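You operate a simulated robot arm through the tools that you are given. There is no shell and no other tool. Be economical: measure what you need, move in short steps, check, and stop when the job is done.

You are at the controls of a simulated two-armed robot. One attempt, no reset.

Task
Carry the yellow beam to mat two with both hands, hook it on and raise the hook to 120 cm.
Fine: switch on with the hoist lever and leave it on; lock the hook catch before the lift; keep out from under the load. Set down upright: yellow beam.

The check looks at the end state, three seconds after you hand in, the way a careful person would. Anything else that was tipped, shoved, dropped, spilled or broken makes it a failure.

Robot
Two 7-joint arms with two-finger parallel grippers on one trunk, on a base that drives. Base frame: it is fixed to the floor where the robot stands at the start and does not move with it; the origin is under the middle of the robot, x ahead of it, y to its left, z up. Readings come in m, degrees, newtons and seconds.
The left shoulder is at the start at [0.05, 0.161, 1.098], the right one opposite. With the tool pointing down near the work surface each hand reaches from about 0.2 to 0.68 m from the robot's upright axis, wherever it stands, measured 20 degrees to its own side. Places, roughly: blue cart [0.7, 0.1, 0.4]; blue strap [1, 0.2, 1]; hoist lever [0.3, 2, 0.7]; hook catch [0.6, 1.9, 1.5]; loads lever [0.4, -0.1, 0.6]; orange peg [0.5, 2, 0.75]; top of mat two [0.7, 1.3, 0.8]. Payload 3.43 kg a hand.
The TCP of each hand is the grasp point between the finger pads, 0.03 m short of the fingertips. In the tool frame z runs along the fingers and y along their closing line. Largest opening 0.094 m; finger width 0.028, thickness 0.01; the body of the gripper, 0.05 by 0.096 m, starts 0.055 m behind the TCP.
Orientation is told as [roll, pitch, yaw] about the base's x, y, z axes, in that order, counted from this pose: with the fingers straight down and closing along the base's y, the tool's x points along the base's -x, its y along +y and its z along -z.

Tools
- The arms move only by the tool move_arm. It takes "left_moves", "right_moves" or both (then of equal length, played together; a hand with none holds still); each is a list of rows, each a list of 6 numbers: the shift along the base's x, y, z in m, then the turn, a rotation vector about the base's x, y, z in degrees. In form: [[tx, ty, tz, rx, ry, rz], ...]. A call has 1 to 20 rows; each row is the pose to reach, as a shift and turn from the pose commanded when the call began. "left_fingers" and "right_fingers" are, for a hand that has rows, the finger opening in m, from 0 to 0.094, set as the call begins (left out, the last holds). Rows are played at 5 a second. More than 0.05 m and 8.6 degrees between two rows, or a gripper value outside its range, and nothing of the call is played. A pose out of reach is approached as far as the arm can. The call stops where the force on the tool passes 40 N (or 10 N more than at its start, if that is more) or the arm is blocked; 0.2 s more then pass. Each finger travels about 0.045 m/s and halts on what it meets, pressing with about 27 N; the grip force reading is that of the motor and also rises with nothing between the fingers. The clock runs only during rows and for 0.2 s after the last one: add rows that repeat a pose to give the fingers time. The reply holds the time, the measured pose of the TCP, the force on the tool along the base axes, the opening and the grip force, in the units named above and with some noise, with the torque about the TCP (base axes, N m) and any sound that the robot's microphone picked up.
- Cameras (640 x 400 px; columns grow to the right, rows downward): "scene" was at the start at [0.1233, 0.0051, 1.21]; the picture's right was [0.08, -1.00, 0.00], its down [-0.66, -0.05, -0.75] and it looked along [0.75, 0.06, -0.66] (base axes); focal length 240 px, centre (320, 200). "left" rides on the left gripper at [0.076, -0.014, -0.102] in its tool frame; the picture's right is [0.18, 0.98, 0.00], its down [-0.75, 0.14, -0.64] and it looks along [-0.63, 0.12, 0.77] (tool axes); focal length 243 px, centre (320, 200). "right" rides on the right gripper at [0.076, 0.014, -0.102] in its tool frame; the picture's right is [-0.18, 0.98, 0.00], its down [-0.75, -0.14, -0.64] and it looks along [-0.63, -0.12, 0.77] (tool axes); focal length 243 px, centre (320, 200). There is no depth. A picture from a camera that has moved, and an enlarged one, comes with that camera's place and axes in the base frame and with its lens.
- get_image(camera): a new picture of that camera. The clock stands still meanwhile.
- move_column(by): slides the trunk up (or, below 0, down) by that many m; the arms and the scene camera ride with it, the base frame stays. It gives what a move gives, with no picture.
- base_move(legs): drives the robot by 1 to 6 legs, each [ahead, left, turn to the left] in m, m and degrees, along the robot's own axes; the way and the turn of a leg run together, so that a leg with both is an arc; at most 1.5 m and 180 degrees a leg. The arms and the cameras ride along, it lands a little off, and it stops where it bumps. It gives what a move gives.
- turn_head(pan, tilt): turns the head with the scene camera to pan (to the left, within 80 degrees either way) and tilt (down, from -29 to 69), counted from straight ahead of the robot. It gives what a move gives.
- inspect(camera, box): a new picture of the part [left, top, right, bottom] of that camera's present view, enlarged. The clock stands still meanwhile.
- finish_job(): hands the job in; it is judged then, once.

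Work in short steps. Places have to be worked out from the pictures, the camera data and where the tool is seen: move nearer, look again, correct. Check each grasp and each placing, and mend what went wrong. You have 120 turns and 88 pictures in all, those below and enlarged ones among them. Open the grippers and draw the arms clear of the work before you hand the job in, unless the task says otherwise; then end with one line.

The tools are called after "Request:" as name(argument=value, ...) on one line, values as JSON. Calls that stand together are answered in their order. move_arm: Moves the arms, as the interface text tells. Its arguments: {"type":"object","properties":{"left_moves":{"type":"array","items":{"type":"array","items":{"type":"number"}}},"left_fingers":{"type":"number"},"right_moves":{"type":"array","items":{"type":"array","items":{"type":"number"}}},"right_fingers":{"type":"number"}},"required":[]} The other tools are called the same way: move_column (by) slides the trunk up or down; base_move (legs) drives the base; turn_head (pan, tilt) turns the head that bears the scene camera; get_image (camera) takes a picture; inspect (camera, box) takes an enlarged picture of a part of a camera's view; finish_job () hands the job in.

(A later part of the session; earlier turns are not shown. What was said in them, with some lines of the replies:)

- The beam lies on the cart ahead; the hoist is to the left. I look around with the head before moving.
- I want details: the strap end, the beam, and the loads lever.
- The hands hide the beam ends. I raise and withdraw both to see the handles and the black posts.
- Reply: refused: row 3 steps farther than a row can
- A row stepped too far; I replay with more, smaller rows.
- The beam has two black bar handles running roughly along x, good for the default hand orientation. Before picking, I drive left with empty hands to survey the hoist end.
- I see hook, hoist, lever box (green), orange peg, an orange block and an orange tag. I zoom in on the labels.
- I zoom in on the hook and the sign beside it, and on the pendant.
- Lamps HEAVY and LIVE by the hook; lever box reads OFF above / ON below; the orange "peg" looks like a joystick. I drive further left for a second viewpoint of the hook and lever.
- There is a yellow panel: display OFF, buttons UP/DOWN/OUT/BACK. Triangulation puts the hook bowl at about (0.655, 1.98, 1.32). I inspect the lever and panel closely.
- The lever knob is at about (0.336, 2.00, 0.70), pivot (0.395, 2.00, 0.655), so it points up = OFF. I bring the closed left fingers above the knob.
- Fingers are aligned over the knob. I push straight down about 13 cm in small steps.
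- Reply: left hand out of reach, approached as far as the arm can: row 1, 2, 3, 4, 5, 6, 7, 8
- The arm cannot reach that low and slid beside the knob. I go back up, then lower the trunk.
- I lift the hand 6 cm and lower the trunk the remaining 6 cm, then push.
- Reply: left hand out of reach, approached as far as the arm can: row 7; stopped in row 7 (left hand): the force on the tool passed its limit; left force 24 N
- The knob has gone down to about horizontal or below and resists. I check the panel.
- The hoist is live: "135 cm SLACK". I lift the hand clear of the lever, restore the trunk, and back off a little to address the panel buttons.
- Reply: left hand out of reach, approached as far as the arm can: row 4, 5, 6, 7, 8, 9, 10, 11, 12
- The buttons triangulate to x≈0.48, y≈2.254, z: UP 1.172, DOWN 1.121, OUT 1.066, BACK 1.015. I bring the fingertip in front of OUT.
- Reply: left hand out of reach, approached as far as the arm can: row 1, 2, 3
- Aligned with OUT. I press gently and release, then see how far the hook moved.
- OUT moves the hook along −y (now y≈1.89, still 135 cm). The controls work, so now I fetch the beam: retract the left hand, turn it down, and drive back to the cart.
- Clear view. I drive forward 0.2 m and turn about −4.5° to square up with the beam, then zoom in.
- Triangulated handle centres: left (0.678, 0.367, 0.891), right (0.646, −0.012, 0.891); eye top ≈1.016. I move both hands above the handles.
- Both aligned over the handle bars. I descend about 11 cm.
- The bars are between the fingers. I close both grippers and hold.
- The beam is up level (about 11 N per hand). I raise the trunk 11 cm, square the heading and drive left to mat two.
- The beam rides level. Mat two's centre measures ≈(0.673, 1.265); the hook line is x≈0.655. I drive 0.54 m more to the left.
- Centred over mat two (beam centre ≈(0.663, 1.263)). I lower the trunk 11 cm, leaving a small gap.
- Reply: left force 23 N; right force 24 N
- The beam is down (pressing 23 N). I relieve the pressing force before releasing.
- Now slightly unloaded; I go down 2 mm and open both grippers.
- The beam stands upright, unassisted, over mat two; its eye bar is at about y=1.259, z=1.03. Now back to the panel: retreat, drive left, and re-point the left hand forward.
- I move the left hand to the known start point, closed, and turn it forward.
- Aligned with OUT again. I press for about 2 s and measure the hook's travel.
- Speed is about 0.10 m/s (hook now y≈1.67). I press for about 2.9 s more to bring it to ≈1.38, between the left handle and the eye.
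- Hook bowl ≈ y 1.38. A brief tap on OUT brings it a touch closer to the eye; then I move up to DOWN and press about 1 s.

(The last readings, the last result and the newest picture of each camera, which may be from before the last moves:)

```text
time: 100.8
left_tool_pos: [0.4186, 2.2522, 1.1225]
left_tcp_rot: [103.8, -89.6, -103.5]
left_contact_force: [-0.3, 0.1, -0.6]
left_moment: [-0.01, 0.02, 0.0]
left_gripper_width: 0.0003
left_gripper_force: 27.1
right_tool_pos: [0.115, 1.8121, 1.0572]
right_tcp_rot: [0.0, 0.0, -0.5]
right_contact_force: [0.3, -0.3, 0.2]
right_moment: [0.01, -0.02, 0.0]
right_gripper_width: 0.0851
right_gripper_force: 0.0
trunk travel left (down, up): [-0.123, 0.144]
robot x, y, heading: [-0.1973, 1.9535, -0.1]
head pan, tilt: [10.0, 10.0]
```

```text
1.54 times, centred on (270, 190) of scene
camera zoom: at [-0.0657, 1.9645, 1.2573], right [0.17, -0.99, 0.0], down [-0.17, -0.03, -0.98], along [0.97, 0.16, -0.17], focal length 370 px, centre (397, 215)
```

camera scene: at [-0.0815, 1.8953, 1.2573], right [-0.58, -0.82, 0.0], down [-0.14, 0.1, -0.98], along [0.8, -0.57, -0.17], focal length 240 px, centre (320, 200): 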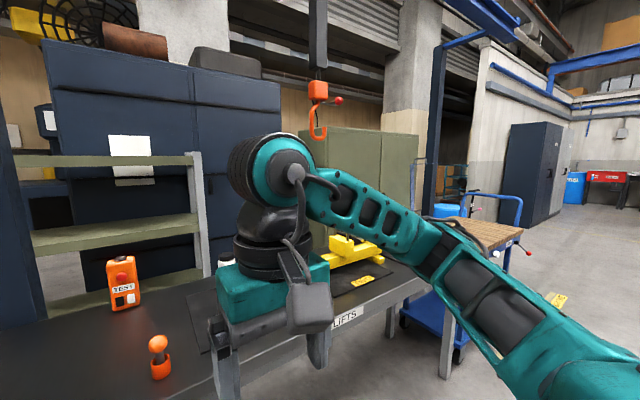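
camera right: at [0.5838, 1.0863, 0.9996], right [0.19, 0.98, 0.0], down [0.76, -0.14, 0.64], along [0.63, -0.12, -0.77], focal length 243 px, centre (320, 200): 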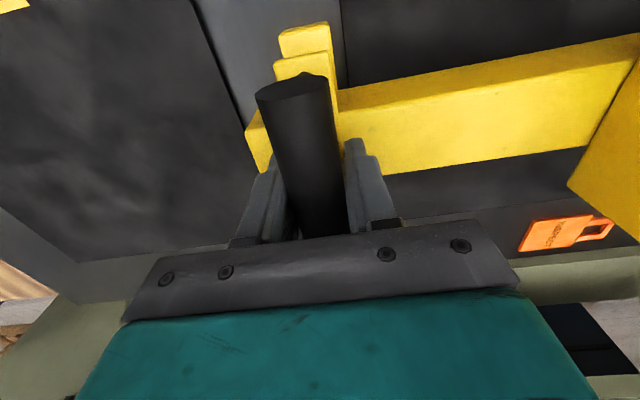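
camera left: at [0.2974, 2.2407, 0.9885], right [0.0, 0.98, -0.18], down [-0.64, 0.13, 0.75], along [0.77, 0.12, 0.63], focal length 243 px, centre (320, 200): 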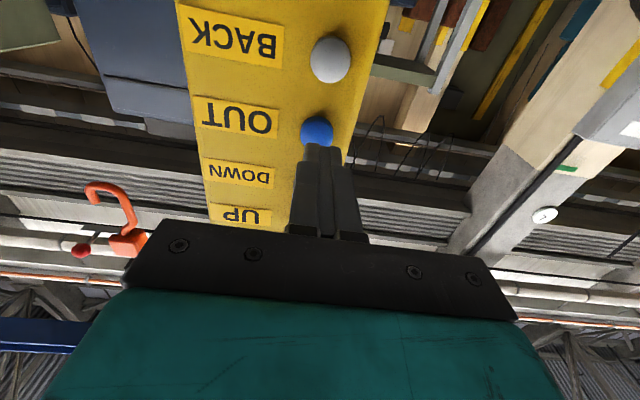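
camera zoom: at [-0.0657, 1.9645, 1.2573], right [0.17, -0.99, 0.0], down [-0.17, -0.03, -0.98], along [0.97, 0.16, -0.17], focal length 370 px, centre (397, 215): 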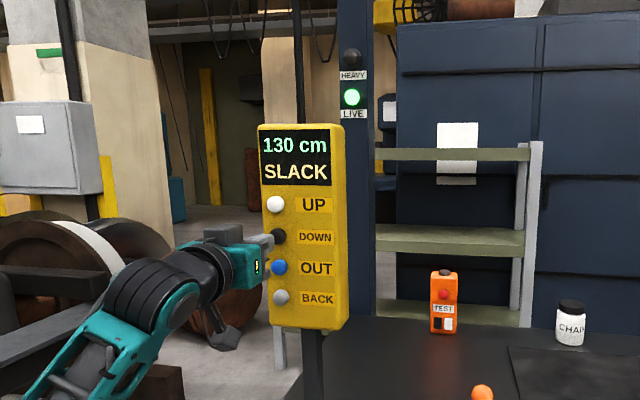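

DOWN runs about 1 cm per row (130 cm now). I press ~17 rows more, then check the hook's alignment before going past eye level.

Request:
move_arm(left_moves=[[0.02, 0, 0, 0, 0, 0], [0.03, 0, 0, 0, 0, 0], [0.03, 0, 0, 0, 0, 0], [0.03, 0, 0, 0, 0, 0], [0.03, 0, 0, 0, 0, 0], [0.03, 0, 0, 0, 0, 0], [0.03, 0, 0, 0, 0, 0], [0.03, 0, 0, 0, 0, 0], [0.03, 0, 0, 0, 0, 0], [0.03, 0, 0, 0, 0, 0], [0.03, 0, 0, 0, 0, 0], [0.03, 0, 0, 0, 0, 0], [0.03, 0, 0, 0, 0, 0], [0.03, 0, 0, 0, 0, 0], [0.03, 0, 0, 0, 0, 0], [0.03, 0, 0, 0, 0, 0], [0.03, 0, 0, 0, 0, 0], [0, 0, 0, 0, 0, 0]], right_moves=[[-0.02, -0.01, 0, 0, 0, 0], [-0.04, -0.02, 0, 0, 0, 0], [-0.06, -0.03, -0.02, 0, 0, 0], [-0.06, -0.03, -0.05, 0, 0, 0], [-0.06, -0.03, -0.09, 0, 0, 0], [-0.06, -0.03, -0.13, 0, 0, 0], [-0.06, -0.03, -0.16, 0, 0, 0], [-0.06, -0.03, -0.16, 0, 0, 0], [-0.06, -0.03, -0.16, 0, 0, 0], [-0.06, -0.03, -0.16, 0, 0, 0], [-0.06, -0.03, -0.16, 0, 0, 0], [-0.06, -0.03, -0.16, 0, 0, 0], [-0.06, -0.03, -0.16, 0, 0, 0], [-0.06, -0.03, -0.16, 0, 0, 0], [-0.06, -0.03, -0.16, 0, 0, 0], [-0.06, -0.03, -0.16, 0, 0, 0], [-0.06, -0.03, -0.16, 0, 0, 0], [-0.06, -0.03, -0.16, 0, 0, 0]])

Request:
turn_head(pan=-35, tilt=10)

Request:
get_image(camera="scene")

```text
time: 104.6
left_tool_pos: [0.4183, 2.2528, 1.1237]
left_tcp_rot: [124.8, -89.4, -124.5]
left_contact_force: [-0.2, 0.3, 0.1]
left_moment: [0.02, -0.01, 0.02]
left_gripper_width: 0.0
left_gripper_force: 27.3
right_tool_pos: [0.0673, 1.7859, 0.8972]
right_tcp_rot: [0.1, 0.0, -0.4]
right_contact_force: [-0.2, -0.2, -0.2]
right_moment: [0.02, 0.01, 0.0]
right_gripper_width: 0.0848
right_gripper_force: 0.1
right hand out of reach, approached as far as the arm can: row 5, 6, 7, 8, 9, 10, 11, 12, 13, 14, 15, 16, 17, 18
trunk travel left (down, up): [-0.123, 0.144]
robot x, y, heading: [-0.1946, 1.9543, -0.4]
head pan, tilt: [10.0, 10.0]
```

```text
time: 105.8
left_tool_pos: [0.4185, 2.2526, 1.121]
left_tcp_rot: [103.0, -89.6, -102.8]
left_contact_force: [-0.2, 0.2, -0.8]
left_moment: [0.01, 0.0, -0.03]
left_gripper_width: 0.0
left_gripper_force: 27.1
right_tool_pos: [0.068, 1.7844, 0.8951]
right_tcp_rot: [0.1, 0.1, -0.5]
right_contact_force: [0.0, 0.2, 0.3]
right_moment: [0.02, 0.0, -0.01]
right_gripper_width: 0.0851
right_gripper_force: 0.0
trunk travel left (down, up): [-0.123, 0.144]
robot x, y, heading: [-0.1987, 1.951, -0.1]
head pan, tilt: [-35.0, 10.0]
```

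```text
33 pictures are left
camera scene: at [-0.0815, 1.8953, 1.2573], right [-0.58, -0.82, 0.0], down [-0.14, 0.1, -0.98], along [0.8, -0.57, -0.17], focal length 240 px, centre (320, 200)
```

scene: 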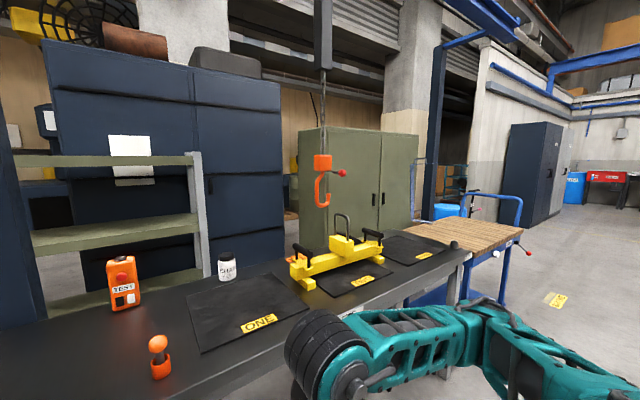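

Excellent, clear view now. I zoom on the hook and beam for alignment.

Request:
inspect(camera="scene", box=[270, 140, 430, 300])

```text
2.50 times, centred on (350, 220) of scene
camera zoom: at [-0.0815, 1.8953, 1.2573], right [-0.58, -0.82, 0.0], down [-0.14, 0.1, -0.98], along [0.8, -0.57, -0.17], focal length 601 px, centre (245, 150)
```

zoom: 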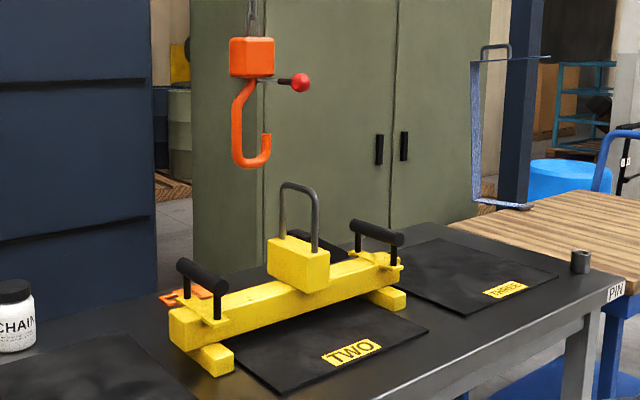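

Hook bowl y≈1.366, bottom ≈1.074; eye bar at y 1.26, z 1.03, block top 0.91. I lower about 13 cm more, to slot the tip beneath the bar level.

Request:
move_arm(left_moves=[[0.02, 0, 0, 0, 0, 0], [0.03, 0, 0, 0, 0, 0], [0.03, 0, 0, 0, 0, 0], [0.03, 0, 0, 0, 0, 0], [0.03, 0, 0, 0, 0, 0], [0.03, 0, 0, 0, 0, 0], [0.03, 0, 0, 0, 0, 0], [0.03, 0, 0, 0, 0, 0], [0.03, 0, 0, 0, 0, 0], [0.03, 0, 0, 0, 0, 0], [0.03, 0, 0, 0, 0, 0], [0.03, 0, 0, 0, 0, 0], [0.03, 0, 0, 0, 0, 0], [0, 0, 0, 0, 0, 0]])

Request:
inspect(camera="scene", box=[270, 140, 430, 300])

Request:
turn_head(pan=10, tilt=10)

Request:
inspect(camera="scene", box=[120, 60, 420, 320])

```text
time: 108.8
left_tool_pos: [0.4192, 2.2553, 1.1227]
left_tcp_rot: [128.4, -89.6, -128.1]
left_contact_force: [-0.4, -1.3, -0.2]
left_moment: [0.03, 0.0, 0.0]
left_gripper_width: 0.0
left_gripper_force: 26.6
right_tool_pos: [0.0672, 1.7849, 0.8963]
right_tcp_rot: [0.1, 0.1, -0.4]
right_contact_force: [0.3, 0.4, 0.7]
right_moment: [0.01, 0.0, -0.02]
right_gripper_width: 0.0849
right_gripper_force: 0.1
trunk travel left (down, up): [-0.123, 0.144]
robot x, y, heading: [-0.1938, 1.9493, -0.4]
head pan, tilt: [-35.0, 10.0]
```

```text
2.50 times, centred on (350, 220) of scene
camera zoom: at [-0.0817, 1.8953, 1.2576], right [-0.58, -0.82, 0.0], down [-0.14, 0.1, -0.98], along [0.8, -0.57, -0.17], focal length 601 px, centre (245, 150)
```

zoom: 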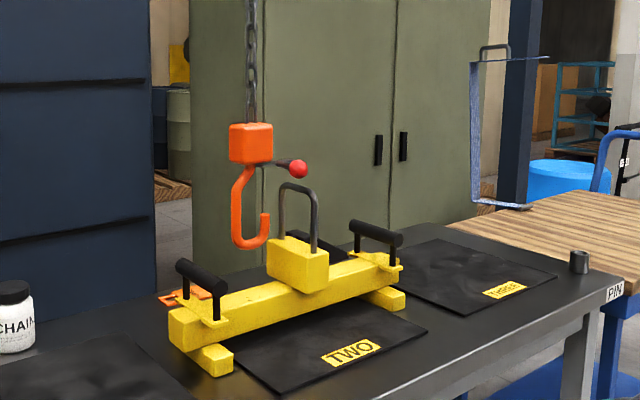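

```text
time: 109.9
left_tool_pos: [0.4199, 2.255, 1.1212]
left_tcp_rot: [103.2, -89.6, -103.1]
left_contact_force: [0.3, -0.7, -1.1]
left_moment: [0.05, 0.0, 0.02]
left_gripper_width: 0.0001
left_gripper_force: 27.0
right_tool_pos: [0.0682, 1.7845, 0.8967]
right_tcp_rot: [0.1, 0.0, -0.5]
right_contact_force: [-0.7, -0.3, -1.0]
right_moment: [-0.01, -0.01, 0.0]
right_gripper_width: 0.0852
right_gripper_force: 0.0
trunk travel left (down, up): [-0.123, 0.144]
robot x, y, heading: [-0.1978, 1.9512, -0.1]
head pan, tilt: [10.0, 10.0]
```

```text
1.54 times, centred on (270, 190) of scene
camera zoom: at [-0.0657, 1.9645, 1.2573], right [0.17, -0.99, 0.0], down [-0.17, -0.03, -0.98], along [0.97, 0.16, -0.17], focal length 370 px, centre (397, 215)
```

zoom: 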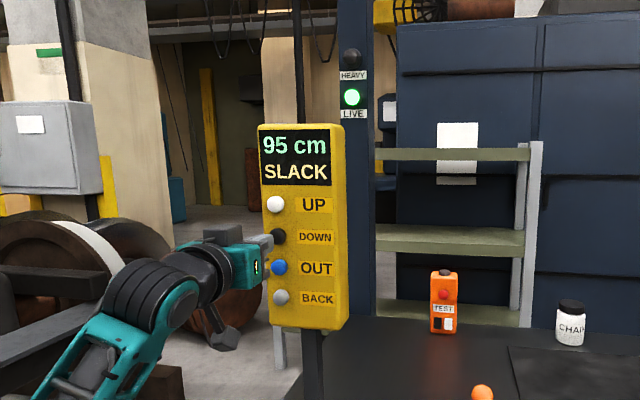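

95 cm, tip ≈0.99 (below bar), bottom ≈0.94 (above block). Mid-opening is y≈1.362, so I need ≈10 cm of OUT; first a shorter press, then check.

Request:
move_arm(left_moves=[[-0.01, 0, -0.03, 0, 0, 0], [-0.005, 0, -0.055, 0, 0, 0], [0.02, 0, -0.055, 0, 0, 0], [0.03, 0, -0.055, 0, 0, 0], [0.03, 0, -0.055, 0, 0, 0], [0.0, 0, -0.055, 0, 0, 0]])

Request:
turn_head(pan=-35, tilt=10)

Request:
inspect(camera="scene", box=[270, 140, 430, 300])

```text
time: 111.3
left_tool_pos: [0.4183, 2.2536, 1.068]
left_tcp_rot: [118.6, -89.6, -118.4]
left_contact_force: [0.2, -0.6, -0.2]
left_moment: [-0.01, -0.01, -0.03]
left_gripper_width: 0.0002
left_gripper_force: 26.2
right_tool_pos: [0.0677, 1.7852, 0.8975]
right_tcp_rot: [0.1, 0.2, -0.4]
right_contact_force: [-0.5, 0.1, 0.0]
right_moment: [-0.01, -0.01, -0.02]
right_gripper_width: 0.0849
right_gripper_force: 0.0
trunk travel left (down, up): [-0.123, 0.144]
robot x, y, heading: [-0.1939, 1.9511, -0.6]
head pan, tilt: [10.0, 10.0]
```

```text
time: 112.4
left_tool_pos: [0.4186, 2.2533, 1.0671]
left_tcp_rot: [103.2, -89.6, -103.1]
left_contact_force: [0.2, -1.2, 1.1]
left_moment: [-0.01, -0.02, -0.02]
left_gripper_width: 0.0002
left_gripper_force: 27.1
right_tool_pos: [0.0665, 1.7835, 0.8967]
right_tcp_rot: [0.1, 0.0, -0.4]
right_contact_force: [0.2, 0.6, -0.1]
right_moment: [-0.02, 0.0, -0.04]
right_gripper_width: 0.0852
right_gripper_force: 0.1
trunk travel left (down, up): [-0.123, 0.144]
robot x, y, heading: [-0.196, 1.9525, -0.3]
head pan, tilt: [-35.0, 10.0]
```

```text
2.50 times, centred on (350, 220) of scene
camera zoom: at [-0.0815, 1.8953, 1.2573], right [-0.58, -0.82, 0.0], down [-0.14, 0.1, -0.98], along [0.8, -0.57, -0.17], focal length 601 px, centre (245, 150)
```

zoom: 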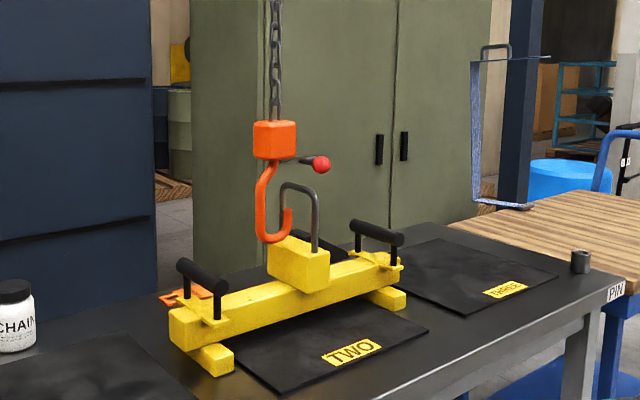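

Moved 5 cm with no contact. The same press again should centre the bar in the hook.

Request:
move_arm(left_moves=[[-0.005, 0, 0, 0, 0, 0], [0.02, 0, 0, 0, 0, 0], [0.03, 0, 0, 0, 0, 0], [0.03, 0, 0, 0, 0, 0], [0.0, 0, 0, 0, 0, 0]])

Request:
inspect(camera="scene", box=[280, 140, 400, 260])

```text
time: 113.6
left_tool_pos: [0.4194, 2.2535, 1.0665]
left_tcp_rot: [115.6, -89.6, -115.4]
left_contact_force: [0.3, -0.1, 0.4]
left_moment: [-0.03, -0.01, 0.02]
left_gripper_width: 0.0001
left_gripper_force: 27.3
right_tool_pos: [0.0679, 1.784, 0.8958]
right_tcp_rot: [0.2, 0.1, -0.4]
right_contact_force: [0.1, 0.8, 0.5]
right_moment: [0.02, 0.02, -0.01]
right_gripper_width: 0.0852
right_gripper_force: 0.1
trunk travel left (down, up): [-0.123, 0.144]
robot x, y, heading: [-0.1959, 1.9557, -0.5]
head pan, tilt: [-35.0, 10.0]
```

```text
3.33 times, centred on (340, 200) of scene
camera zoom: at [-0.0818, 1.8953, 1.2575], right [-0.58, -0.82, 0.0], down [-0.14, 0.1, -0.98], along [0.8, -0.57, -0.17], focal length 802 px, centre (253, 200)
```

zoom: 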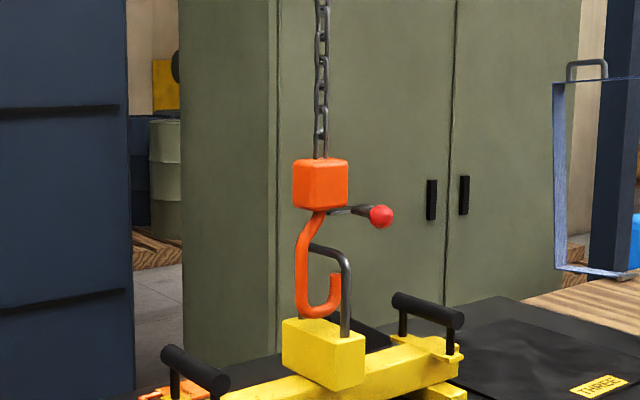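

The bar now lies between shank and tip. Before locking the catch I raise the slack hook ~5–6 cm so the bar sits low in the bowl, clear of the gate, without lifting.

Request:
move_arm(left_moves=[[-0.01, 0, 0.04, 0, 0, 0], [-0.01, 0, 0.08, 0, 0, 0], [-0.005, 0, 0.105, 0, 0, 0], [0.02, 0, 0.105, 0, 0, 0], [0.03, 0, 0.105, 0, 0, 0], [0.03, 0, 0.105, 0, 0, 0], [0.03, 0, 0.105, 0, 0, 0], [0.03, 0, 0.105, 0, 0, 0], [0, 0, 0.105, 0, 0, 0]])

Request:
inspect(camera="scene", box=[280, 140, 400, 260])

Request:
turn_head(pan=10, tilt=10)

Request:
inspect(camera="scene", box=[120, 60, 420, 320])

```text
time: 115.6
left_tool_pos: [0.4184, 2.2533, 1.1724]
left_tcp_rot: [119.7, -89.6, -119.4]
left_contact_force: [0.7, -0.6, -0.3]
left_moment: [0.02, 0.01, 0.05]
left_gripper_width: 0.0002
left_gripper_force: 27.0
right_tool_pos: [0.0672, 1.7837, 0.896]
right_tcp_rot: [0.1, 0.1, -0.4]
right_contact_force: [-0.3, 0.6, -0.7]
right_moment: [-0.01, -0.04, 0.0]
right_gripper_width: 0.0849
right_gripper_force: 0.0
trunk travel left (down, up): [-0.123, 0.144]
robot x, y, heading: [-0.1982, 1.9509, -0.4]
head pan, tilt: [-35.0, 10.0]
```

```text
3.33 times, centred on (340, 200) of scene
camera zoom: at [-0.0818, 1.8953, 1.2576], right [-0.58, -0.82, 0.0], down [-0.14, 0.1, -0.98], along [0.8, -0.57, -0.17], focal length 802 px, centre (253, 200)
```

zoom: 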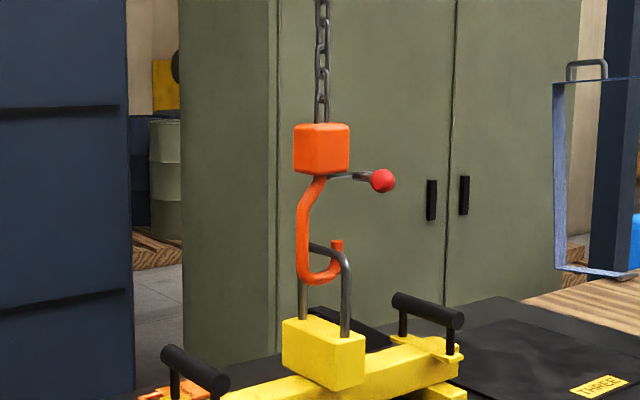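

```text
time: 116.7
left_tool_pos: [0.4192, 2.2541, 1.1709]
left_tcp_rot: [103.7, -89.6, -103.4]
left_contact_force: [-0.3, 1.0, 0.3]
left_moment: [-0.01, -0.04, -0.01]
left_gripper_width: 0.0
left_gripper_force: 27.0
right_tool_pos: [0.0673, 1.7842, 0.8956]
right_tcp_rot: [0.1, 0.1, -0.3]
right_contact_force: [-0.7, 0.8, 0.1]
right_moment: [0.0, 0.0, -0.01]
right_gripper_width: 0.085
right_gripper_force: 0.1
trunk travel left (down, up): [-0.123, 0.144]
robot x, y, heading: [-0.1945, 1.9494, -0.1]
head pan, tilt: [10.0, 10.0]
```

```text
1.54 times, centred on (270, 190) of scene
camera zoom: at [-0.0657, 1.9645, 1.2573], right [0.17, -0.99, 0.0], down [-0.17, -0.03, -0.98], along [0.97, 0.16, -0.17], focal length 370 px, centre (397, 215)
```

zoom: 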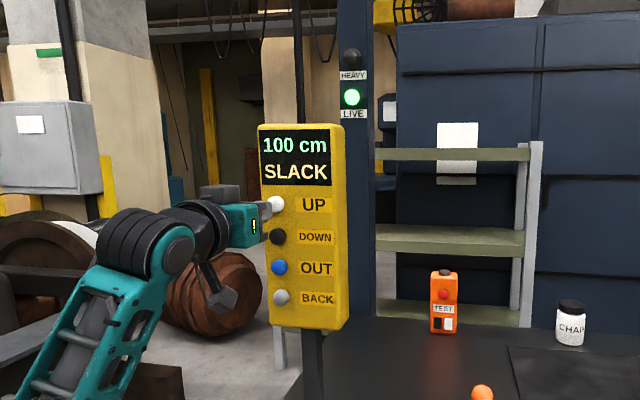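

Hook is through the eye, 100 cm, still SLACK. Next the catch: I retract the left hand (kept forward-pointing) and drive right so it can reach the red knob, then look closely.

Request:
move_arm(left_moves=[[-0.05, 0, 0, 0, 0, 0], [-0.1, 0, 0, 0, 0, 0], [-0.13, 0, 0, 0, 0, 0]])

Request:
base_move(legs=[[0, -1.0, 0]])

Request:
turn_head(pan=20, tilt=15)

Request:
inspect(camera="scene", box=[200, 100, 400, 300])

Request:
get_image(camera="left")

```text
time: 117.5
left_tool_pos: [0.2882, 2.2531, 1.1707]
left_tcp_rot: [103.0, -89.6, -103.0]
left_contact_force: [0.3, 0.4, -1.2]
left_moment: [0.0, 0.02, 0.0]
left_gripper_width: 0.0
left_gripper_force: 26.9
right_tool_pos: [0.0668, 1.785, 0.8956]
right_tcp_rot: [0.1, 0.1, -0.4]
right_contact_force: [-0.3, -0.5, -0.2]
right_moment: [0.01, 0.01, 0.0]
right_gripper_width: 0.0852
right_gripper_force: 0.0
trunk travel left (down, up): [-0.123, 0.144]
robot x, y, heading: [-0.1955, 1.9493, -0.5]
head pan, tilt: [10.0, 10.0]
```

```text
time: 122.7
left_tool_pos: [0.2822, 1.2523, 1.1703]
left_tcp_rot: [104.1, -89.6, -103.7]
left_contact_force: [0.6, -0.1, -0.1]
left_moment: [0.01, 0.0, -0.04]
left_gripper_width: 0.0003
left_gripper_force: 26.8
right_tool_pos: [0.0642, 0.7831, 0.8955]
right_tcp_rot: [0.1, 0.0, -0.2]
right_contact_force: [-0.3, 0.2, 0.4]
right_moment: [-0.01, 0.0, -0.03]
right_gripper_width: 0.085
right_gripper_force: 0.1
trunk travel left (down, up): [-0.123, 0.144]
robot x, y, heading: [-0.2047, 0.9492, -0.1]
head pan, tilt: [10.0, 10.0]
```

```text
time: 123.4
left_tool_pos: [0.2828, 1.2515, 1.1724]
left_tcp_rot: [103.7, -89.6, -103.5]
left_contact_force: [0.9, -1.1, -0.4]
left_moment: [-0.02, -0.02, -0.01]
left_gripper_width: 0.0
left_gripper_force: 27.3
right_tool_pos: [0.0625, 0.7824, 0.8958]
right_tcp_rot: [0.1, 0.1, -0.2]
right_contact_force: [0.2, -0.5, 0.7]
right_moment: [0.01, 0.0, 0.02]
right_gripper_width: 0.0849
right_gripper_force: 0.0
trunk travel left (down, up): [-0.123, 0.144]
robot x, y, heading: [-0.2063, 0.9495, -0.3]
head pan, tilt: [20.0, 15.0]
```

```text
2.00 times, centred on (300, 200) of scene
camera zoom: at [-0.0741, 0.9783, 1.2492], right [0.34, -0.94, 0.0], down [-0.24, -0.09, -0.97], along [0.91, 0.33, -0.26], focal length 481 px, centre (360, 200)
```

zoom: 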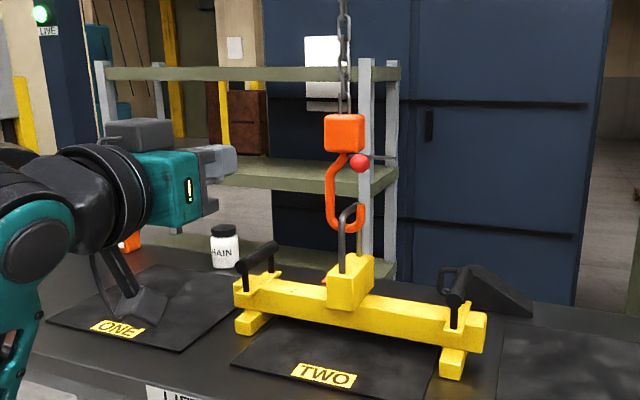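

```text
24 pictures are left
camera left: at [0.1816, 1.2385, 1.0942], right [-0.01, 0.98, -0.18], down [-0.64, 0.13, 0.75], along [0.77, 0.12, 0.63], focal length 243 px, centre (320, 200)
```

left: 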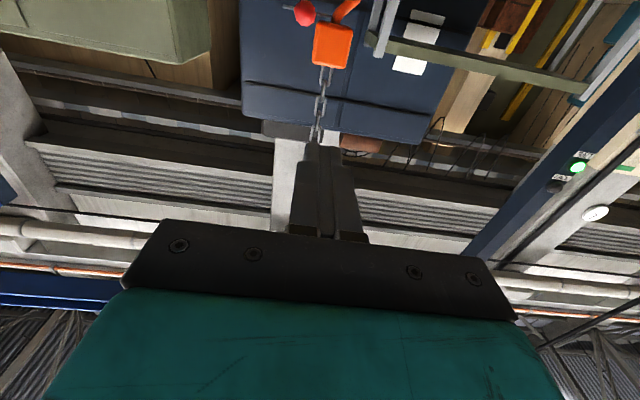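

Knob triangulates to (0.610, 1.225, 1.114). I zoom hard on the catch to understand its motion.

Request:
inspect(camera="scene", box=[290, 150, 350, 215])

Request:
inspect(camera="left", box=[270, 0, 370, 80])

```text
6.15 times, centred on (320, 182) of scene
camera zoom: at [-0.0741, 0.9783, 1.2492], right [0.34, -0.94, 0.0], down [-0.24, -0.09, -0.97], along [0.91, 0.33, -0.26], focal length 1480 px, centre (320, 308)
```

zoom: 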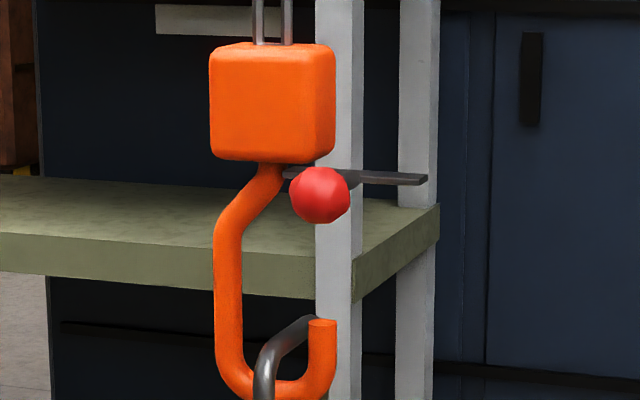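

```text
5.00 times, centred on (320, 40) of left
camera zoom: at [0.1816, 1.2385, 1.0942], right [-0.01, 0.98, -0.18], down [-0.64, 0.13, 0.75], along [0.77, 0.12, 0.63], focal length 1213 px, centre (320, 1000)
```

zoom: 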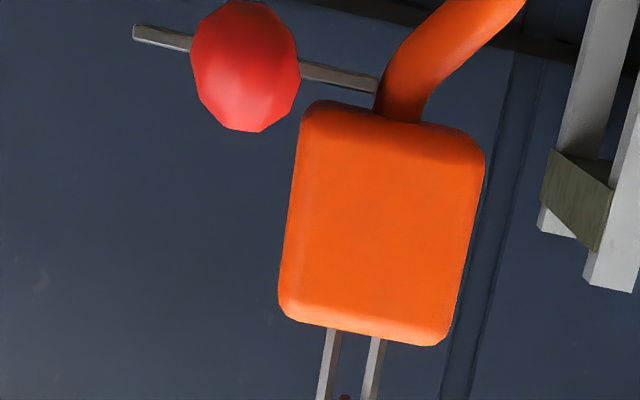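

The catch is a flat bar projecting in −y from the shank top with the knob on its near side; it should swing down onto the hook tip, so I'll push the knob down. First drive ahead 0.25 m.

Request:
base_move(legs=[[0.25, 0, 0]])

Request:
move_arm(left_moves=[[0, -0.015, 0, 0, 0, 0], [0, -0.033, 0, 0, 0, 0]])

Request:
get_image(camera="left")

```text
time: 125.2
left_tool_pos: [0.528, 1.2507, 1.1707]
left_tcp_rot: [102.6, -89.6, -102.2]
left_contact_force: [-0.4, 0.1, 0.4]
left_moment: [-0.01, 0.03, 0.01]
left_gripper_width: 0.0001
left_gripper_force: 27.1
right_tool_pos: [0.3094, 0.7826, 0.8962]
right_tcp_rot: [0.1, 0.0, -0.2]
right_contact_force: [0.3, -1.0, -0.3]
right_moment: [0.0, 0.02, -0.02]
right_gripper_width: 0.085
right_gripper_force: 0.1
trunk travel left (down, up): [-0.123, 0.144]
robot x, y, heading: [0.0463, 0.9483, -0.5]
head pan, tilt: [20.0, 15.0]
```

```text
time: 125.8
left_tool_pos: [0.5303, 1.219, 1.1719]
left_tcp_rot: [107.0, -89.7, -106.5]
left_contact_force: [-0.2, -0.6, -0.1]
left_moment: [-0.01, 0.0, -0.02]
left_gripper_width: 0.0001
left_gripper_force: 26.9
right_tool_pos: [0.3098, 0.7819, 0.8947]
right_tcp_rot: [0.1, 0.1, -0.2]
right_contact_force: [-0.4, -1.2, 0.6]
right_moment: [0.01, 0.04, -0.05]
right_gripper_width: 0.0849
right_gripper_force: 0.1
trunk travel left (down, up): [-0.123, 0.144]
robot x, y, heading: [0.0464, 0.9444, -0.1]
head pan, tilt: [20.0, 15.0]
```

```text
21 pictures are left
camera left: at [0.428, 1.2047, 1.0946], right [-0.01, 0.98, -0.18], down [-0.64, 0.13, 0.75], along [0.76, 0.12, 0.63], focal length 243 px, centre (320, 200)
```

left: 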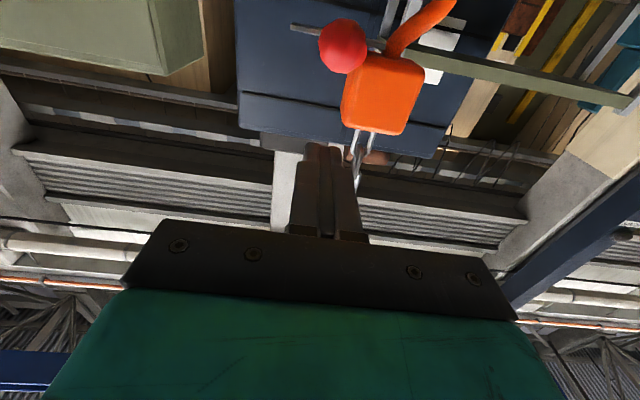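

Knob confirmed at (0.61, 1.225, 1.116). I advance above it and push down, following the arc slightly in +y.

Request:
move_arm(left_moves=[[0.03, 0, 0, 0, 0, 0], [0.058, 0, 0, 0, 0, 0], [0.058, 0, -0.015, 0, 0, 0], [0.058, 0, -0.028, 0, 0, 0], [0.058, 0.001, -0.036, 0, 0, 0], [0.058, 0.003, -0.044, 0, 0, 0], [0.058, 0.006, -0.052, 0, 0, 0], [0.058, 0.01, -0.06, 0, 0, 0], [0.058, 0.014, -0.067, 0, 0, 0]])

Request:
get_image(camera="left")

```text
time: 127.8
left_tool_pos: [0.5872, 1.2313, 1.1062]
left_tcp_rot: [129.0, -89.5, -128.7]
left_contact_force: [2.7, -2.8, 5.9]
left_moment: [0.04, -0.13, -0.02]
left_gripper_width: 0.0001
left_gripper_force: 27.0
right_tool_pos: [0.3087, 0.7807, 0.8954]
right_tcp_rot: [0.2, 0.2, -0.2]
right_contact_force: [0.3, 0.8, -0.1]
right_moment: [0.0, -0.01, -0.01]
right_gripper_width: 0.085
right_gripper_force: 0.0
trunk travel left (down, up): [-0.123, 0.144]
robot x, y, heading: [0.0463, 0.9481, -0.0]
head pan, tilt: [20.0, 15.0]
```

```text
20 pictures are left
camera left: at [0.4867, 1.2183, 1.0282], right [0.0, 0.98, -0.18], down [-0.65, 0.13, 0.75], along [0.76, 0.12, 0.64], focal length 243 px, centre (320, 200)
```

left: 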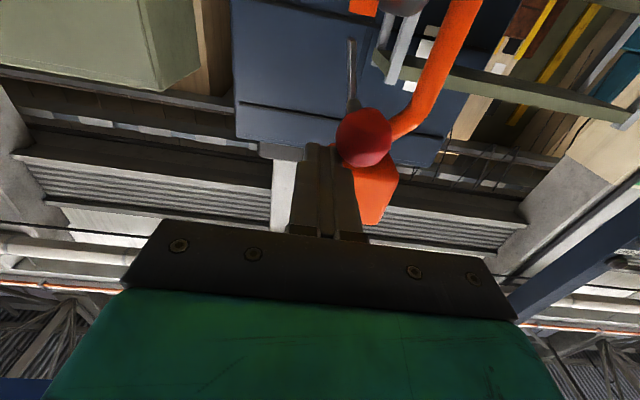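

The bar has swung to about 65° down. I push a little further (down and +y) to see whether it seats/clicks.

Request:
move_arm(left_moves=[[0, 0.003, -0.005, 0, 0, 0], [0, 0.006, -0.01, 0, 0, 0], [0, 0.009, -0.015, 0, 0, 0], [0, 0.012, -0.019, 0, 0, 0], [0, 0.015, -0.022, 0, 0, 0]])

Request:
inspect(camera="scene", box=[200, 120, 320, 220])

```text
time: 128.8
left_tool_pos: [0.5871, 1.2351, 1.1]
left_tcp_rot: [166.0, -87.7, -166.5]
left_contact_force: [9.2, -8.3, 19.9]
left_moment: [0.09, -0.42, -0.19]
left_gripper_width: 0.0
left_gripper_force: 27.3
right_tool_pos: [0.3086, 0.7796, 0.8961]
right_tcp_rot: [0.2, 0.1, -0.4]
right_contact_force: [-0.6, -0.1, -0.2]
right_moment: [0.02, 0.0, -0.04]
right_gripper_width: 0.0849
right_gripper_force: 0.0
trunk travel left (down, up): [-0.123, 0.144]
robot x, y, heading: [0.0459, 0.9497, -0.2]
head pan, tilt: [20.0, 15.0]
stopped in row 4 (left hand): the force on the tool passed its limit (the readings are from after the stop); the commanded pose is now the measured one
```

```text
4.00 times, centred on (260, 170) of scene
camera zoom: at [0.1724, 0.9753, 1.2492], right [0.34, -0.94, 0.0], down [-0.24, -0.09, -0.97], along [0.91, 0.33, -0.26], focal length 962 px, centre (560, 320)
```

zoom: 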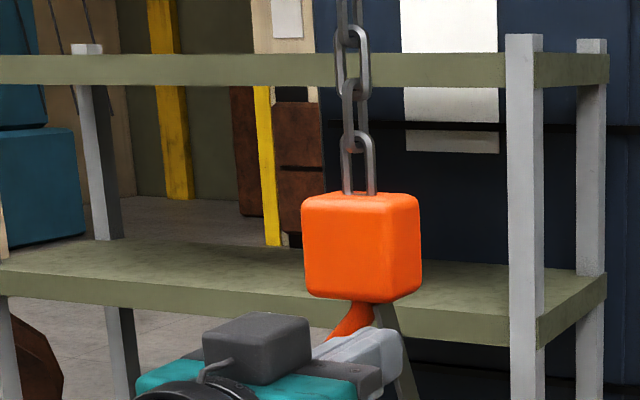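

It hit a firm stop. I draw the hand back and look at the catch.

Request:
move_arm(left_moves=[[0, -0.002, 0.005, 0, 0, 0], [-0.03, -0.002, 0.005, 0, 0, 0], [-0.07, -0.002, 0.005, 0, 0, 0], [-0.11, -0.002, 0.005, 0, 0, 0], [-0.15, 0.02, 0.005, 0, 0, 0], [-0.19, 0.05, 0.005, 0, 0, 0], [-0.2, 0.08, 0.005, 0, 0, 0]])

Request:
inspect(camera="scene", box=[220, 140, 320, 240])

```text
time: 130.4
left_tool_pos: [0.413, 1.3568, 1.1012]
left_tcp_rot: [161.5, -88.6, -161.6]
left_contact_force: [0.5, 0.9, 0.5]
left_moment: [-0.02, 0.03, 0.01]
left_gripper_width: 0.0
left_gripper_force: 27.0
left hand out of reach, approached as far as the arm can: row 4, 5, 6, 7
right_tool_pos: [0.308, 0.7819, 0.8968]
right_tcp_rot: [0.2, 0.1, -0.4]
right_contact_force: [0.3, -0.2, 0.2]
right_moment: [-0.01, -0.02, 0.01]
right_gripper_width: 0.0852
right_gripper_force: 0.0
trunk travel left (down, up): [-0.123, 0.144]
robot x, y, heading: [0.0447, 0.9454, -0.1]
head pan, tilt: [20.0, 15.0]
```

```text
4.00 times, centred on (270, 190) of scene
camera zoom: at [0.1724, 0.9773, 1.2493], right [0.34, -0.94, 0.0], down [-0.24, -0.09, -0.97], along [0.91, 0.33, -0.26], focal length 962 px, centre (520, 240)
```

zoom: 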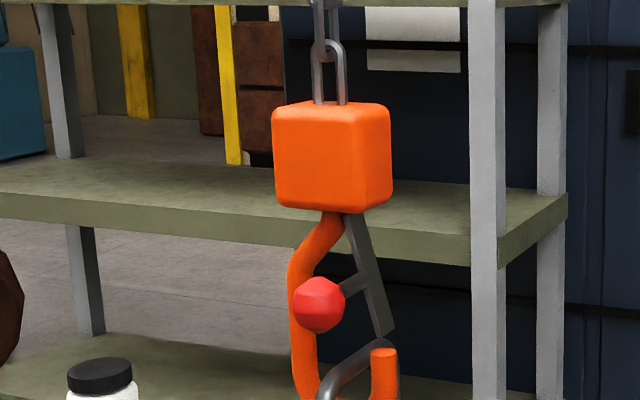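

The gate is closed from shank top onto the hook tip. Now back to the panel for the lift.

Request:
base_move(legs=[[-0.245, 0, 0], [0, 1.005, 0]])

Request:
turn_head(pan=10, tilt=10)

```text
time: 136.9
left_tool_pos: [0.1753, 2.3565, 1.1008]
left_tcp_rot: [162.8, -88.5, -163.1]
left_contact_force: [0.2, 0.2, 0.2]
left_moment: [-0.01, 0.04, -0.01]
left_gripper_width: 0.0002
left_gripper_force: 27.2
right_tool_pos: [0.0717, 1.7822, 0.897]
right_tcp_rot: [0.1, 0.1, -0.3]
right_contact_force: [-1.2, 0.0, -0.3]
right_moment: [-0.02, 0.02, -0.03]
right_gripper_width: 0.085
right_gripper_force: 0.1
trunk travel left (down, up): [-0.123, 0.144]
robot x, y, heading: [-0.1941, 1.9494, -0.1]
head pan, tilt: [20.0, 15.0]
```

```text
time: 137.7
left_tool_pos: [0.1769, 2.3565, 1.1005]
left_tcp_rot: [162.8, -88.6, -163.1]
left_contact_force: [-0.6, -0.2, -0.3]
left_moment: [-0.01, 0.0, 0.0]
left_gripper_width: 0.0
left_gripper_force: 26.6
right_tool_pos: [0.0713, 1.7806, 0.8949]
right_tcp_rot: [0.1, 0.1, -0.4]
right_contact_force: [0.3, 0.2, -0.6]
right_moment: [0.02, 0.03, 0.0]
right_gripper_width: 0.0848
right_gripper_force: 0.1
trunk travel left (down, up): [-0.123, 0.144]
robot x, y, heading: [-0.1894, 1.9489, -0.5]
head pan, tilt: [10.0, 10.0]
```

I position the fingertip in front of UP and verify alignment.

Request:
move_arm(left_moves=[[0.02, -0.025, 0.02, 0, 0, 0], [0.05, -0.05, 0.035, 0, 0, 0], [0.08, -0.075, 0.055, 0, 0, 0], [0.11, -0.1, 0.07, 0, 0, 0], [0.15, -0.103, 0.071, 0, 0, 0], [0.19, -0.103, 0.071, 0, 0, 0], [0.225, -0.103, 0.071, 0, 0, 0]])

Request:
get_image(camera="left")

```text
time: 139.2
left_tool_pos: [0.4011, 2.2538, 1.1717]
left_tcp_rot: [160.1, -88.8, -160.2]
left_contact_force: [0.4, 0.3, 0.9]
left_moment: [-0.02, 0.01, 0.0]
left_gripper_width: 0.0
left_gripper_force: 27.2
left hand out of reach, approached as far as the arm can: row 1
right_tool_pos: [0.0717, 1.7802, 0.8959]
right_tcp_rot: [0.1, 0.0, -0.4]
right_contact_force: [-0.1, -0.2, -0.1]
right_moment: [0.0, 0.01, 0.01]
right_gripper_width: 0.085
right_gripper_force: 0.0
trunk travel left (down, up): [-0.123, 0.144]
robot x, y, heading: [-0.1954, 1.9459, -0.4]
head pan, tilt: [10.0, 10.0]
```

```text
17 pictures are left
camera left: at [0.3013, 2.2406, 1.0932], right [0.01, 0.98, -0.18], down [-0.66, 0.14, 0.74], along [0.75, 0.11, 0.65], focal length 243 px, centre (320, 200)
```

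left: 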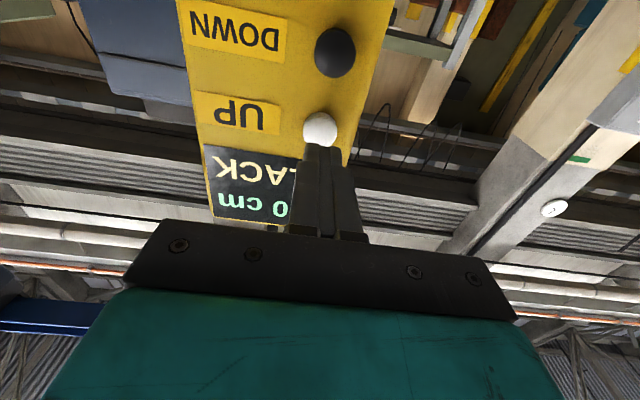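

Aligned with UP. I raise about 6 cm and check that the beam lifts cleanly.

Request:
move_arm(left_moves=[[0.02, 0, 0, 0, 0, 0], [0.037, 0, 0, 0, 0, 0], [0.047, 0, 0, 0, 0, 0], [0.047, 0, 0, 0, 0, 0], [0.047, 0, 0, 0, 0, 0], [0.047, 0, 0, 0, 0, 0], [0.047, 0, 0, 0, 0, 0], [0.018, 0, 0, 0, 0, 0]])

Request:
inspect(camera="scene", box=[120, 60, 420, 320])

Request:
turn_head(pan=-35, tilt=10)

Request:
inspect(camera="scene", box=[260, 130, 430, 300])

```text
time: 141.1
left_tool_pos: [0.4186, 2.2532, 1.172]
left_tcp_rot: [165.6, -88.5, -166.1]
left_contact_force: [0.0, 1.1, 1.7]
left_moment: [-0.02, -0.03, 0.01]
left_gripper_width: 0.0
left_gripper_force: 26.9
right_tool_pos: [0.071, 1.7818, 0.8971]
right_tcp_rot: [0.2, 0.2, -0.4]
right_contact_force: [-0.1, 0.0, 0.3]
right_moment: [-0.03, 0.0, 0.01]
right_gripper_width: 0.0849
right_gripper_force: 0.0
trunk travel left (down, up): [-0.123, 0.144]
robot x, y, heading: [-0.1917, 1.9437, -0.6]
head pan, tilt: [10.0, 10.0]
```

```text
1.54 times, centred on (270, 190) of scene
camera zoom: at [-0.0617, 1.9613, 1.2576], right [0.17, -0.99, 0.0], down [-0.17, -0.03, -0.98], along [0.97, 0.16, -0.17], focal length 370 px, centre (397, 215)
```

zoom: 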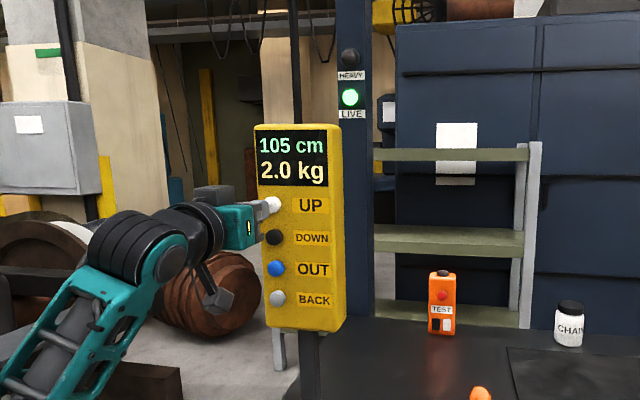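

```text
time: 142.2
left_tool_pos: [0.4193, 2.2526, 1.1713]
left_tcp_rot: [162.5, -88.6, -162.8]
left_contact_force: [0.7, -0.8, -0.2]
left_moment: [0.0, -0.03, 0.0]
left_gripper_width: 0.0001
left_gripper_force: 27.2
right_tool_pos: [0.072, 1.7829, 0.8954]
right_tcp_rot: [0.1, 0.0, -0.4]
right_contact_force: [-0.6, -0.4, 0.7]
right_moment: [0.02, 0.0, -0.03]
right_gripper_width: 0.0852
right_gripper_force: 0.0
trunk travel left (down, up): [-0.123, 0.144]
robot x, y, heading: [-0.1941, 1.9432, -0.4]
head pan, tilt: [-35.0, 10.0]
```

```text
2.35 times, centred on (345, 215) of scene
camera zoom: at [-0.0774, 1.8919, 1.2573], right [-0.58, -0.82, 0.0], down [-0.14, 0.1, -0.98], along [0.8, -0.57, -0.17], focal length 566 px, centre (261, 165)
```

zoom: 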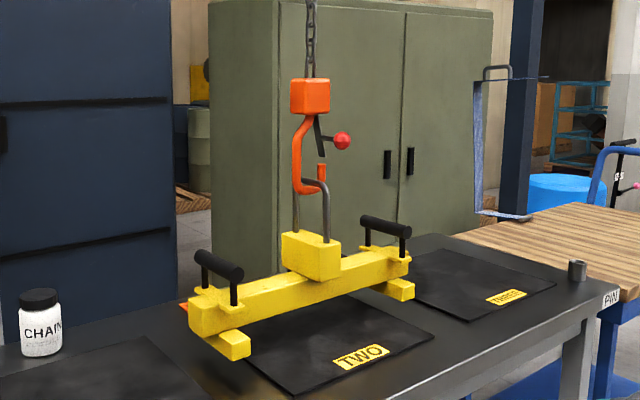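

Clean, level lift: 105 cm, 2.0 kg, gate locked. 15 cm to go; I press about 11 rows, then read.

Request:
move_arm(left_moves=[[0.02, 0, 0, 0, 0, 0], [0.03, 0, 0, 0, 0, 0], [0.03, 0, 0, 0, 0, 0], [0.03, 0, 0, 0, 0, 0], [0.03, 0, 0, 0, 0, 0], [0.03, 0, 0, 0, 0, 0], [0.03, 0, 0, 0, 0, 0], [0.03, 0, 0, 0, 0, 0], [0.03, 0, 0, 0, 0, 0], [0.03, 0, 0, 0, 0, 0], [0.03, 0, 0, 0, 0, 0], [0, 0, 0, 0, 0, 0]])

Request:
turn_head(pan=10, tilt=10)

Request:
inspect(camera="scene", box=[220, 120, 300, 240])

```text
time: 144.8
left_tool_pos: [0.4173, 2.2539, 1.1738]
left_tcp_rot: [165.6, -88.3, -166.0]
left_contact_force: [-0.4, 0.6, 0.0]
left_moment: [0.02, 0.01, 0.01]
left_gripper_width: 0.0001
left_gripper_force: 27.2
right_tool_pos: [0.0717, 1.7804, 0.8953]
right_tcp_rot: [0.1, 0.1, -0.3]
right_contact_force: [-0.9, 0.7, -0.3]
right_moment: [0.01, -0.01, -0.02]
right_gripper_width: 0.0849
right_gripper_force: 0.0
trunk travel left (down, up): [-0.123, 0.144]
robot x, y, heading: [-0.1917, 1.9504, -0.2]
head pan, tilt: [-35.0, 10.0]
```

```text
time: 145.9
left_tool_pos: [0.4189, 2.2548, 1.1713]
left_tcp_rot: [162.5, -88.6, -162.9]
left_contact_force: [1.1, -0.4, 0.9]
left_moment: [-0.02, 0.01, 0.0]
left_gripper_width: 0.0
left_gripper_force: 27.4
right_tool_pos: [0.0708, 1.7818, 0.8965]
right_tcp_rot: [0.1, 0.1, -0.3]
right_contact_force: [-0.2, -1.1, -0.4]
right_moment: [0.04, -0.02, 0.03]
right_gripper_width: 0.0846
right_gripper_force: 0.0
trunk travel left (down, up): [-0.123, 0.144]
robot x, y, heading: [-0.1894, 1.9483, -0.5]
head pan, tilt: [10.0, 10.0]
```

```text
3.33 times, centred on (260, 180) of scene
camera zoom: at [-0.0615, 1.9611, 1.2573], right [0.17, -0.99, 0.0], down [-0.17, -0.03, -0.98], along [0.97, 0.16, -0.17], focal length 802 px, centre (520, 267)
```

zoom: 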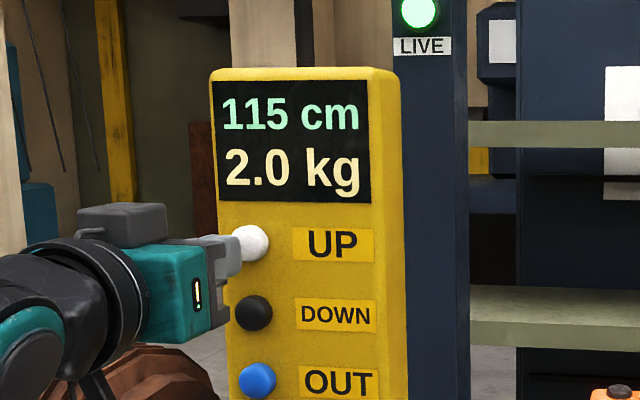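

115 cm. Another press of the length that gave 5 cm.

Request:
move_arm(left_moves=[[0.02, 0, 0, 0, 0, 0], [0.03, 0, 0, 0, 0, 0], [0.03, 0, 0, 0, 0, 0], [0.03, 0, 0, 0, 0, 0], [0.03, 0, 0, 0, 0, 0], [0, 0, 0, 0, 0, 0]])

Request:
inspect(camera="scene", box=[220, 120, 300, 240])

```text
time: 147.3
left_tool_pos: [0.418, 2.2528, 1.1719]
left_tcp_rot: [164.1, -88.4, -164.5]
left_contact_force: [-0.7, -0.8, -0.2]
left_moment: [0.03, 0.0, 0.06]
left_gripper_width: 0.0
left_gripper_force: 27.2
right_tool_pos: [0.0728, 1.7806, 0.8956]
right_tcp_rot: [0.1, 0.0, -0.4]
right_contact_force: [-1.1, -0.2, -1.2]
right_moment: [-0.01, -0.01, 0.0]
right_gripper_width: 0.085
right_gripper_force: 0.1
trunk travel left (down, up): [-0.123, 0.144]
robot x, y, heading: [-0.1929, 1.9499, -0.6]
head pan, tilt: [10.0, 10.0]
```

```text
3.33 times, centred on (260, 180) of scene
camera zoom: at [-0.0617, 1.9613, 1.2576], right [0.17, -0.99, 0.0], down [-0.17, -0.03, -0.98], along [0.97, 0.16, -0.17], focal length 802 px, centre (520, 267)
```

zoom: 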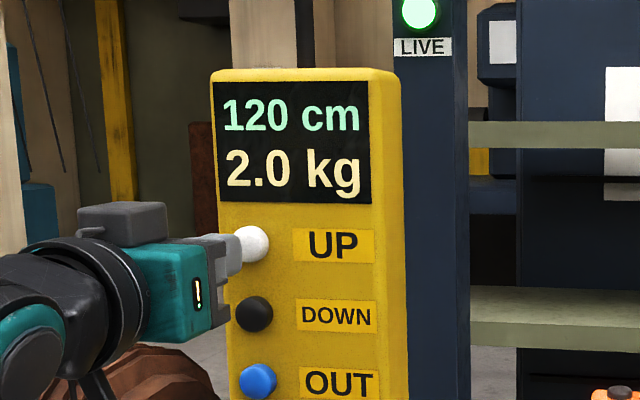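

120 cm, 2.0 kg. I withdraw the left hand from the panel, open it, and do a last check of the load.

Request:
move_arm(left_moves=[[-0.04, 0, 0, 0, 0, 0], [-0.08, 0, 0, 0, 0, 0], [-0.12, 0, 0, 0, 0, 0], [-0.14, 0, 0, 0, 0, 0], [-0.14, 0, 0, 0, 0, 0], [-0.14, 0, 0, 0, 0, 0]], left_fingers=0.08)

Request:
turn_head(pan=-35, tilt=10)

Request:
inspect(camera="scene", box=[230, 80, 450, 300])

Request:
turn_head(pan=10, tilt=25)

Request:
get_image(camera="scene")

```text
time: 148.7
left_tool_pos: [0.279, 2.254, 1.1716]
left_tcp_rot: [161.8, -88.7, -162.1]
left_contact_force: [0.3, -0.1, -0.5]
left_moment: [0.02, -0.03, 0.02]
left_gripper_width: 0.0798
left_gripper_force: 0.0
right_tool_pos: [0.0701, 1.7819, 0.8964]
right_tcp_rot: [0.0, 0.1, -0.4]
right_contact_force: [0.5, 0.2, 0.9]
right_moment: [0.0, -0.02, 0.01]
right_gripper_width: 0.0848
right_gripper_force: 0.1
trunk travel left (down, up): [-0.123, 0.144]
robot x, y, heading: [-0.1966, 1.9484, -0.4]
head pan, tilt: [10.0, 10.0]
```

```text
time: 149.8
left_tool_pos: [0.2786, 2.2535, 1.1707]
left_tcp_rot: [162.7, -88.6, -163.1]
left_contact_force: [-0.3, -0.8, -0.4]
left_moment: [0.04, 0.01, 0.04]
left_gripper_width: 0.0798
left_gripper_force: 0.1
right_tool_pos: [0.0723, 1.7807, 0.8954]
right_tcp_rot: [0.2, 0.2, -0.4]
right_contact_force: [0.4, -0.3, 1.1]
right_moment: [-0.01, 0.01, 0.01]
right_gripper_width: 0.0851
right_gripper_force: 0.1
trunk travel left (down, up): [-0.123, 0.144]
robot x, y, heading: [-0.1972, 1.9481, -0.4]
head pan, tilt: [-35.0, 10.0]
```

```text
1.82 times, centred on (340, 190) of scene
camera zoom: at [-0.0774, 1.8919, 1.2573], right [-0.58, -0.82, 0.0], down [-0.14, 0.1, -0.98], along [0.8, -0.57, -0.17], focal length 437 px, centre (284, 218)
```

zoom: 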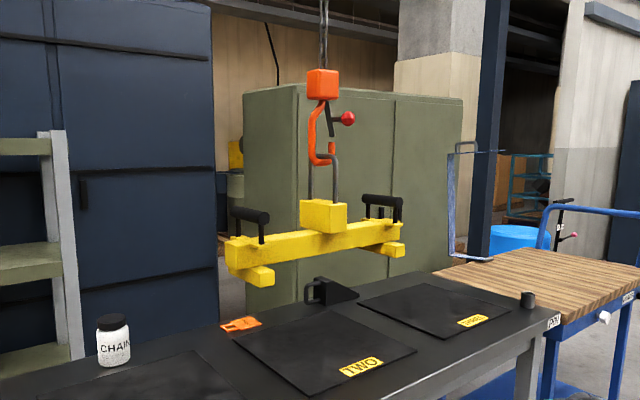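

```text
time: 150.9
left_tool_pos: [0.2783, 2.254, 1.1722]
left_tcp_rot: [162.4, -88.5, -162.7]
left_contact_force: [-0.5, -0.2, 0.6]
left_moment: [0.01, -0.01, 0.03]
left_gripper_width: 0.0799
left_gripper_force: 0.1
right_tool_pos: [0.0713, 1.7807, 0.8959]
right_tcp_rot: [0.1, 0.1, -0.4]
right_contact_force: [-0.4, 0.6, 0.0]
right_moment: [0.02, 0.0, -0.02]
right_gripper_width: 0.0848
right_gripper_force: 0.1
trunk travel left (down, up): [-0.123, 0.144]
robot x, y, heading: [-0.1931, 1.9463, -0.7]
head pan, tilt: [10.0, 25.0]
```

```text
11 pictures are left
camera scene: at [-0.0624, 1.961, 1.233], right [0.17, -0.99, 0.0], down [-0.42, -0.07, -0.91], along [0.89, 0.15, -0.42], focal length 240 px, centre (320, 200)
```

scene: 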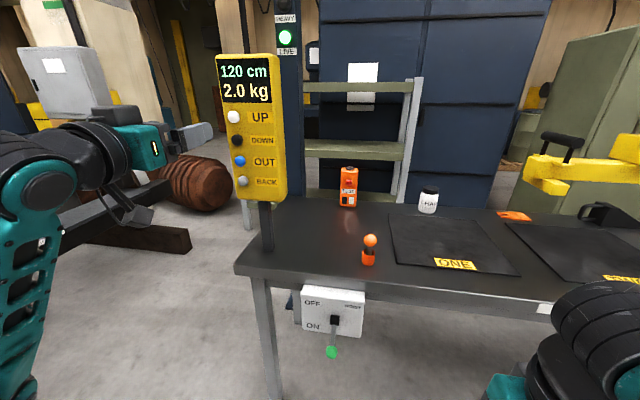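

The beam hangs level at 120 cm on the locked hook, the lever is on, and both arms are clear of the load with grippers open. I hand in.

Request:
finish_job()

```text
The job is handed in.
```

The yellow beam was carried with both hands to mat two, set down upright, hooked on with the catch closed, and raised to 120 cm; the hoist is on and the robot is clear of the load.
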